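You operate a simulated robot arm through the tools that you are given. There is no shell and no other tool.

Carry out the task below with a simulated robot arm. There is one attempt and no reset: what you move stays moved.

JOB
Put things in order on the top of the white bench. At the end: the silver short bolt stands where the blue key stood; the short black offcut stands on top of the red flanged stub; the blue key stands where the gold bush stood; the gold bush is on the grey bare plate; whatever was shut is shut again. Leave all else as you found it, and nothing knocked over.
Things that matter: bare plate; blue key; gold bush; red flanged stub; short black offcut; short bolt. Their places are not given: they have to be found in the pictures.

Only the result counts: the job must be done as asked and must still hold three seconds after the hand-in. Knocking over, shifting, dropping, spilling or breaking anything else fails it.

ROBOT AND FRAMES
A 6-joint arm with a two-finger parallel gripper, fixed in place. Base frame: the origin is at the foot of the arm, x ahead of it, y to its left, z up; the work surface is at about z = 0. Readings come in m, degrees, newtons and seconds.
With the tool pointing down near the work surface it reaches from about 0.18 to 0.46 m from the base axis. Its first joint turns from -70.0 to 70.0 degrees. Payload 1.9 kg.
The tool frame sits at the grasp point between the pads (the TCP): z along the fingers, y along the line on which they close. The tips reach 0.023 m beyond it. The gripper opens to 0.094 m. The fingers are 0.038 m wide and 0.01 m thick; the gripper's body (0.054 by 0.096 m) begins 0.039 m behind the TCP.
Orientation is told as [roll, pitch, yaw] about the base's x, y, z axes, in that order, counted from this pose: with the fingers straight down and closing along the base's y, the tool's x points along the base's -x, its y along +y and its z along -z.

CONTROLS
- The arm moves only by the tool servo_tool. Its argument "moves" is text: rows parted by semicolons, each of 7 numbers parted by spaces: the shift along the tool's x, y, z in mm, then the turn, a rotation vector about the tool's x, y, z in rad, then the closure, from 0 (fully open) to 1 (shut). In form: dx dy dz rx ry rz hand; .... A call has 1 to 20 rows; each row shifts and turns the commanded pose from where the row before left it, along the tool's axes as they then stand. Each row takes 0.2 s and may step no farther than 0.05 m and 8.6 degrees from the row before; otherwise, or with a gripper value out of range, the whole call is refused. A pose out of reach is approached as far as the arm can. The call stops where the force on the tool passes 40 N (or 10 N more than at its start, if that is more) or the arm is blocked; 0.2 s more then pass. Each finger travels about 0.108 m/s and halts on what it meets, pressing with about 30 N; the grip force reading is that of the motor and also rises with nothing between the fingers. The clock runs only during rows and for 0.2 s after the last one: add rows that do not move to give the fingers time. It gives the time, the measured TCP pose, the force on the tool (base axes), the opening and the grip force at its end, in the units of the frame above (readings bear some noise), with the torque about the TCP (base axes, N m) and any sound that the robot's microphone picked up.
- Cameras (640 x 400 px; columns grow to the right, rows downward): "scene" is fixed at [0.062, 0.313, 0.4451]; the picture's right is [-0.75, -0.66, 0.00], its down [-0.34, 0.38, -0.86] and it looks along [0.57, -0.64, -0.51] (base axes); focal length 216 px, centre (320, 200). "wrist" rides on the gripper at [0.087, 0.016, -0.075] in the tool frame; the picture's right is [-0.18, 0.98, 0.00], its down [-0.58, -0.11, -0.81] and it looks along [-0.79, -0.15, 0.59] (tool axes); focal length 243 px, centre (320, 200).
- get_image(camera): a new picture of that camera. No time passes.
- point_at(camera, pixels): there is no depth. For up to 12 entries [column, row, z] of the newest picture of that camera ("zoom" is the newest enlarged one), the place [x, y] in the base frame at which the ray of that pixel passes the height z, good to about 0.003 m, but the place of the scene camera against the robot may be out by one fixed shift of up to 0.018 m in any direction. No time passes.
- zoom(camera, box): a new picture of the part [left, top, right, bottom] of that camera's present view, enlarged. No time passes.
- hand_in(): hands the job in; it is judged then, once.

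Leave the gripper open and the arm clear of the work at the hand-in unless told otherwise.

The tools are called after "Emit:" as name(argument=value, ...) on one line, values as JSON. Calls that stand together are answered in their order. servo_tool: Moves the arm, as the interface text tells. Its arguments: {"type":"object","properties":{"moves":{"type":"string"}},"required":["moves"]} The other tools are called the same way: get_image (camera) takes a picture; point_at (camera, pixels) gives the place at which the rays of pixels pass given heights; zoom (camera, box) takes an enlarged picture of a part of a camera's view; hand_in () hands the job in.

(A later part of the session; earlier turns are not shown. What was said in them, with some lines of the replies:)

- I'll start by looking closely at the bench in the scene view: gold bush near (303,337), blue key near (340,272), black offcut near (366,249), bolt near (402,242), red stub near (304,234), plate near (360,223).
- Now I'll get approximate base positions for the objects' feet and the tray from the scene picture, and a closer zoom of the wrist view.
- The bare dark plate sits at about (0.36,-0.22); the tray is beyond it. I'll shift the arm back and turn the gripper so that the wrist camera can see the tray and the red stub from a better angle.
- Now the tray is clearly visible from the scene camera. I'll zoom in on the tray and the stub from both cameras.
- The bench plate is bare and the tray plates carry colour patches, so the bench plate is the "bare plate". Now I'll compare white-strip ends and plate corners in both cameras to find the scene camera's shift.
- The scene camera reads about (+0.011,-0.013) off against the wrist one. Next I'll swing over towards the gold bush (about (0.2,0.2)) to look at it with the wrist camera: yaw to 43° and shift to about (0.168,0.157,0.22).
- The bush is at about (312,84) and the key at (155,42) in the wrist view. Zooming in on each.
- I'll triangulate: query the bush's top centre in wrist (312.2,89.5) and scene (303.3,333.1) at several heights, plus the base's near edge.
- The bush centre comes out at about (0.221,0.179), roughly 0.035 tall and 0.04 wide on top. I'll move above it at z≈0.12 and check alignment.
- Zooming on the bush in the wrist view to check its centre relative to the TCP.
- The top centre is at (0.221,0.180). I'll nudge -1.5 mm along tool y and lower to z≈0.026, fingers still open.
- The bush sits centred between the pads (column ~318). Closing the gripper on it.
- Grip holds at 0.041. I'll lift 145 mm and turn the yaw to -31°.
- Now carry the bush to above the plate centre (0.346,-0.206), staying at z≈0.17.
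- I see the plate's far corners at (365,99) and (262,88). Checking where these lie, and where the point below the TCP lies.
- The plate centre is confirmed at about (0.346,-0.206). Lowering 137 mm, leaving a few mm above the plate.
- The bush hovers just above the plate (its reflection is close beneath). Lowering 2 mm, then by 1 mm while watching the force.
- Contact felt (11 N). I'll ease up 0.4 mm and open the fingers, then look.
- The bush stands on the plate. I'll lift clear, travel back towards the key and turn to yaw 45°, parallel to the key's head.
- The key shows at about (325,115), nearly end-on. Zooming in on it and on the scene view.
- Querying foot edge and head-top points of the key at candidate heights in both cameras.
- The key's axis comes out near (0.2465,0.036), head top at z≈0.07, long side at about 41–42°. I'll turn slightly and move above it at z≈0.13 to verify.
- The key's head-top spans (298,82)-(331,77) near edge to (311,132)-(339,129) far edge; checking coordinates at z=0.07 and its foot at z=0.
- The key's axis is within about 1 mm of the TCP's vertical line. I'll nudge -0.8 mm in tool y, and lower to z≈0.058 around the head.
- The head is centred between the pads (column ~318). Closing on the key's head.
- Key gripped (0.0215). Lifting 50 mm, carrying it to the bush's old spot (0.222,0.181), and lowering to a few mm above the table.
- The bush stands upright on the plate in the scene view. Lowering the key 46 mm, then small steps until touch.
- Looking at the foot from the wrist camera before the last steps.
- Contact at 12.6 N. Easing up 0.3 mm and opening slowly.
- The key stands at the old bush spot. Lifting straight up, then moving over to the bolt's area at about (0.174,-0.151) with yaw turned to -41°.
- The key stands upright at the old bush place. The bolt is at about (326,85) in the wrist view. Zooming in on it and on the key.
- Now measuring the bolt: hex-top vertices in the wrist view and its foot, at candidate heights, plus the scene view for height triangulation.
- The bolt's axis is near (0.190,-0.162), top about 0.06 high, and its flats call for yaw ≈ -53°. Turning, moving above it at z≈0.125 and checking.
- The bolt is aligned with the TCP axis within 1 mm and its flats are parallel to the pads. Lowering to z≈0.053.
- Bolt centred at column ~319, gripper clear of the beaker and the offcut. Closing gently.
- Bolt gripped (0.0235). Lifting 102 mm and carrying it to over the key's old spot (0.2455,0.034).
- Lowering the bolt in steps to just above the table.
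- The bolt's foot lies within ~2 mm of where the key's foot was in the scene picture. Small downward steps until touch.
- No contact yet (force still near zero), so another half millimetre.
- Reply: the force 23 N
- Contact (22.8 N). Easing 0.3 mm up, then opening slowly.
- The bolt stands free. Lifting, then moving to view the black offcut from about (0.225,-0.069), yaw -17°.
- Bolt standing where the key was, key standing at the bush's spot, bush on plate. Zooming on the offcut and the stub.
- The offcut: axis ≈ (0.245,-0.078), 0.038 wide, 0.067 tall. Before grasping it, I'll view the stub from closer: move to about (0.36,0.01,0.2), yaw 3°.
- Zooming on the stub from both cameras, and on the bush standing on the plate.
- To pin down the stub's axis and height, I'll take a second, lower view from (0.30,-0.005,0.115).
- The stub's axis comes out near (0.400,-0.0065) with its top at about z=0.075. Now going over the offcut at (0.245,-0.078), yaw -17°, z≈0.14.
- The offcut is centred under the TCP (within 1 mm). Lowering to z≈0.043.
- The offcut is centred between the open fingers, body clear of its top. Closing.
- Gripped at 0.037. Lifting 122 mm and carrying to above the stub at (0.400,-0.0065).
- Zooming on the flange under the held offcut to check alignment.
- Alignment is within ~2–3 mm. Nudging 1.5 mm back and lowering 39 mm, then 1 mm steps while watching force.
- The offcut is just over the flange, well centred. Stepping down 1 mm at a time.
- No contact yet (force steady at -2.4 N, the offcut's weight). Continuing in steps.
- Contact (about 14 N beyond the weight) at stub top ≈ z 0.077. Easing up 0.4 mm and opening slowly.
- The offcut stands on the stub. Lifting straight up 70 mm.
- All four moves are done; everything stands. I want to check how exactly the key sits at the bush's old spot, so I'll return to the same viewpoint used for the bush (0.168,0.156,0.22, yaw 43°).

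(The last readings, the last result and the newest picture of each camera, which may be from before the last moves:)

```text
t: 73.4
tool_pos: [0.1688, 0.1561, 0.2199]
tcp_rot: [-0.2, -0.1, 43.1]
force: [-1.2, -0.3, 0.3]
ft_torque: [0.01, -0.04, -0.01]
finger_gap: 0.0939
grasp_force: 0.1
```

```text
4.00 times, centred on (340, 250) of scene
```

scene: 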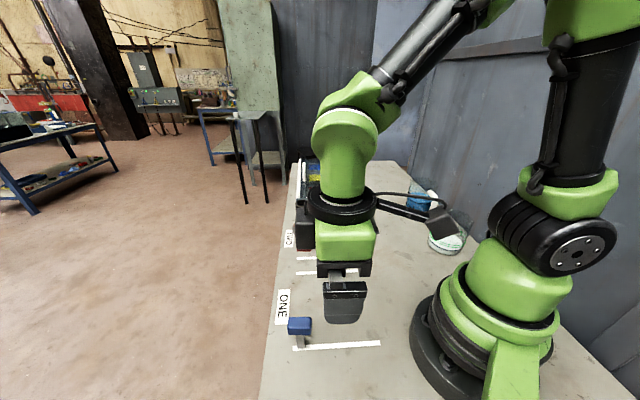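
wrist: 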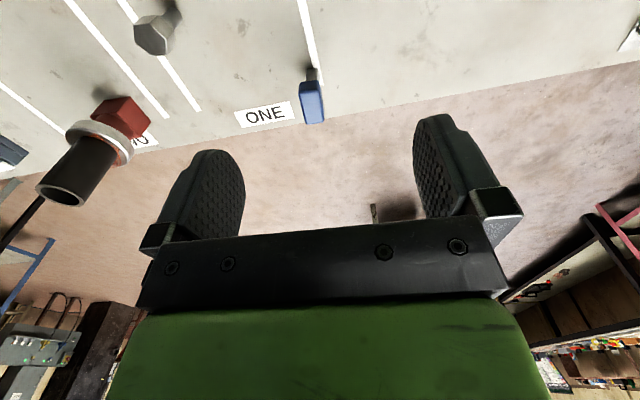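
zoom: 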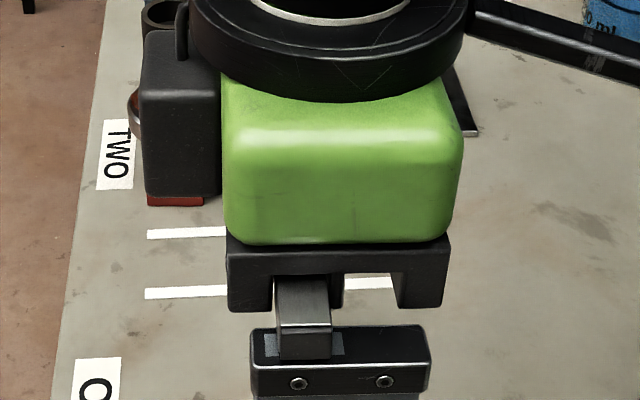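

The key's foot lies within about 4 mm of the bush's old axis, upright on the same strip end. That is good enough that I'd rather not risk disturbing it. Now I'll raise the arm and park it clear, at (0.22,-0.05,0.278), to take a full final look.

Emit:
servo_tool(moves="0 0 -29 0 0 0 0; 0 0 -29 0 0 0 0; 20.7 -37.1 0 0 0 0 0; 20.7 -37.1 0 0 0 0 0; 20.7 -37.1 0 0 0 0 0; 20.7 -37.1 0 0 0 0 0; 20.7 -37.1 0 0 0 0 0; 0 0 0 0 0 0.1416 0; 0 0 0 0 0 0.1416 0; 0 0 0 0 0 0.1416 0; 0 0 0 0 0 0.1416 0; 0 0 0 0 0 0.1416 0; 0 0 0 0 0 0.1416 0; 0 0 0 0 0 0.1416 0; 0 0 0 0 0 0.1416 0; 0 0 0 0 0 0.1416 0; 0 0 0 0 0 0 0; 0 0 0 0 0 0 0")

Emit:
get_image(camera="scene")

Emit:
zoom(camera="scene", box=[260, 200, 420, 300])

Emit:
zoom(camera="scene", box=[280, 310, 330, 360])

Emit:
zoom(camera="scene", box=[280, 150, 376, 210])

Emit:
get_image(camera="wrist")

```text
t: 77.2
tool_pos: [0.2218, -0.0493, 0.2795]
tcp_rot: [0.0, -0.2, -29.8]
force: [0.4, -0.1, -0.2]
ft_torque: [-0.03, 0.02, -0.01]
finger_gap: 0.0941
grasp_force: 0.1
```

```text
taken
```

scene: 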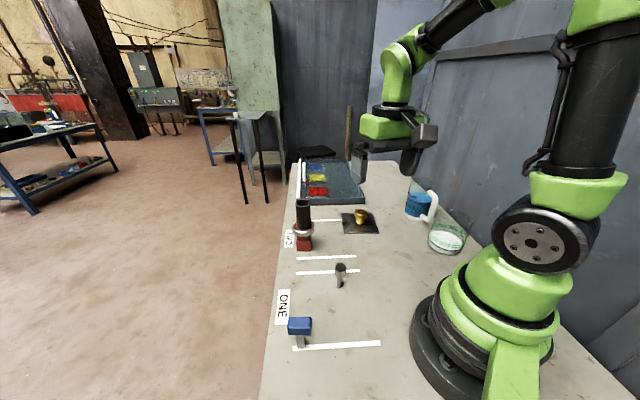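

```text
4.00 times, centred on (340, 250) of scene
```

zoom: 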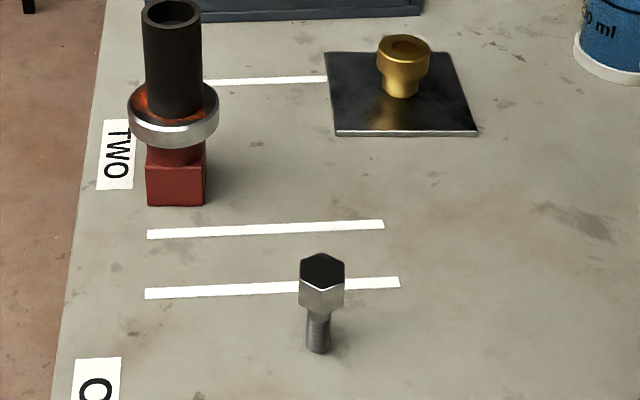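

```text
8.00 times, centred on (305, 335) of scene
```

zoom: 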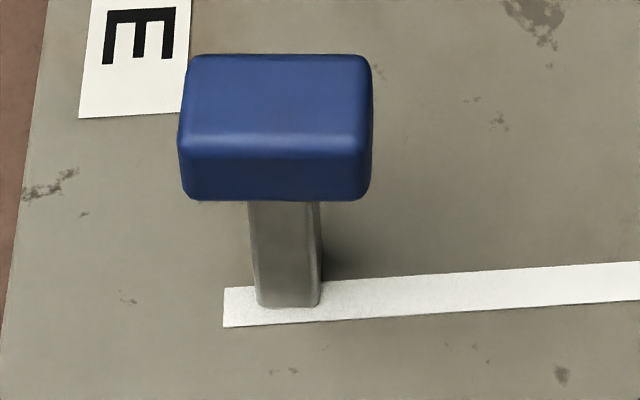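

```text
6.67 times, centred on (328, 180) of scene
```

zoom: 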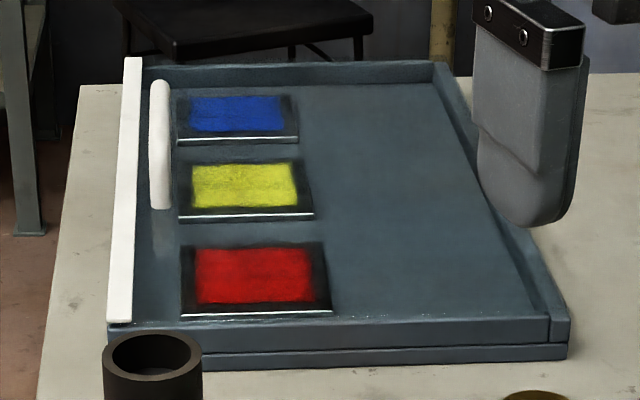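

```text
taken
```

wrist: 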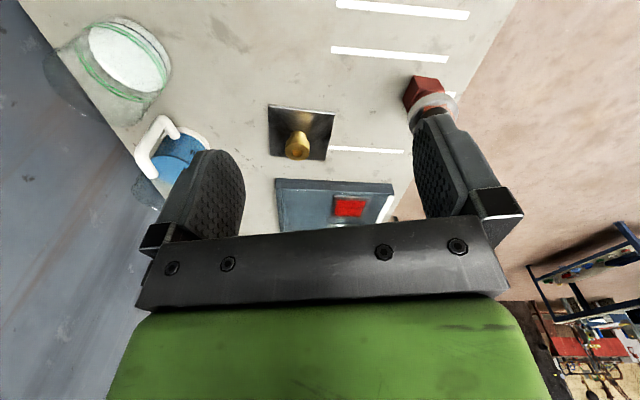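

Final check:
- **Bolt:** stands upright at the key's old spot, foot at (339.5,288) against the key's (338.8,289) before.
- **Offcut:** stands on the stub's flange.
- **Bush:** stands on the bare plate.
- **Key:** stands upright at the bush's old spot, about 4 mm off its axis.
- **Everything else:** the plate, stub, tray and beakers look unmoved. I opened nothing, so nothing needs shutting.

The gripper is open and the arm is clear, so I'm handing in.

Emit:
hand_in()

```text
The job is handed in.
```

I moved all four items to where you asked, and everything was standing when I handed the job in. I haven't seen the judge's result.

| Item | Where it is now | How close |
|---|---|---|
| Gold bush | On the grey bare plate | Near the plate's centre |
| Blue key | Where the gold bush stood | About 4 mm off the bush's axis |
| Silver short bolt | Where the blue key stood | About 2 mm off in the scene picture |
| Short black offcut | On top of the red flanged stub | Centred to within a few mm |

- **Key position:** I left the key about 4 mm off because gripping it again to correct that risked knocking it over.
- **Choice of plate:** I took the dark plate on the bench as the bare one, since the three plates in the tray all carry colour patches.
- **Nothing to shut:** I opened nothing. In the last pictures the plate, stub, tray and beakers looked unmoved.

The gripper is open and the arm is parked clear of the work.
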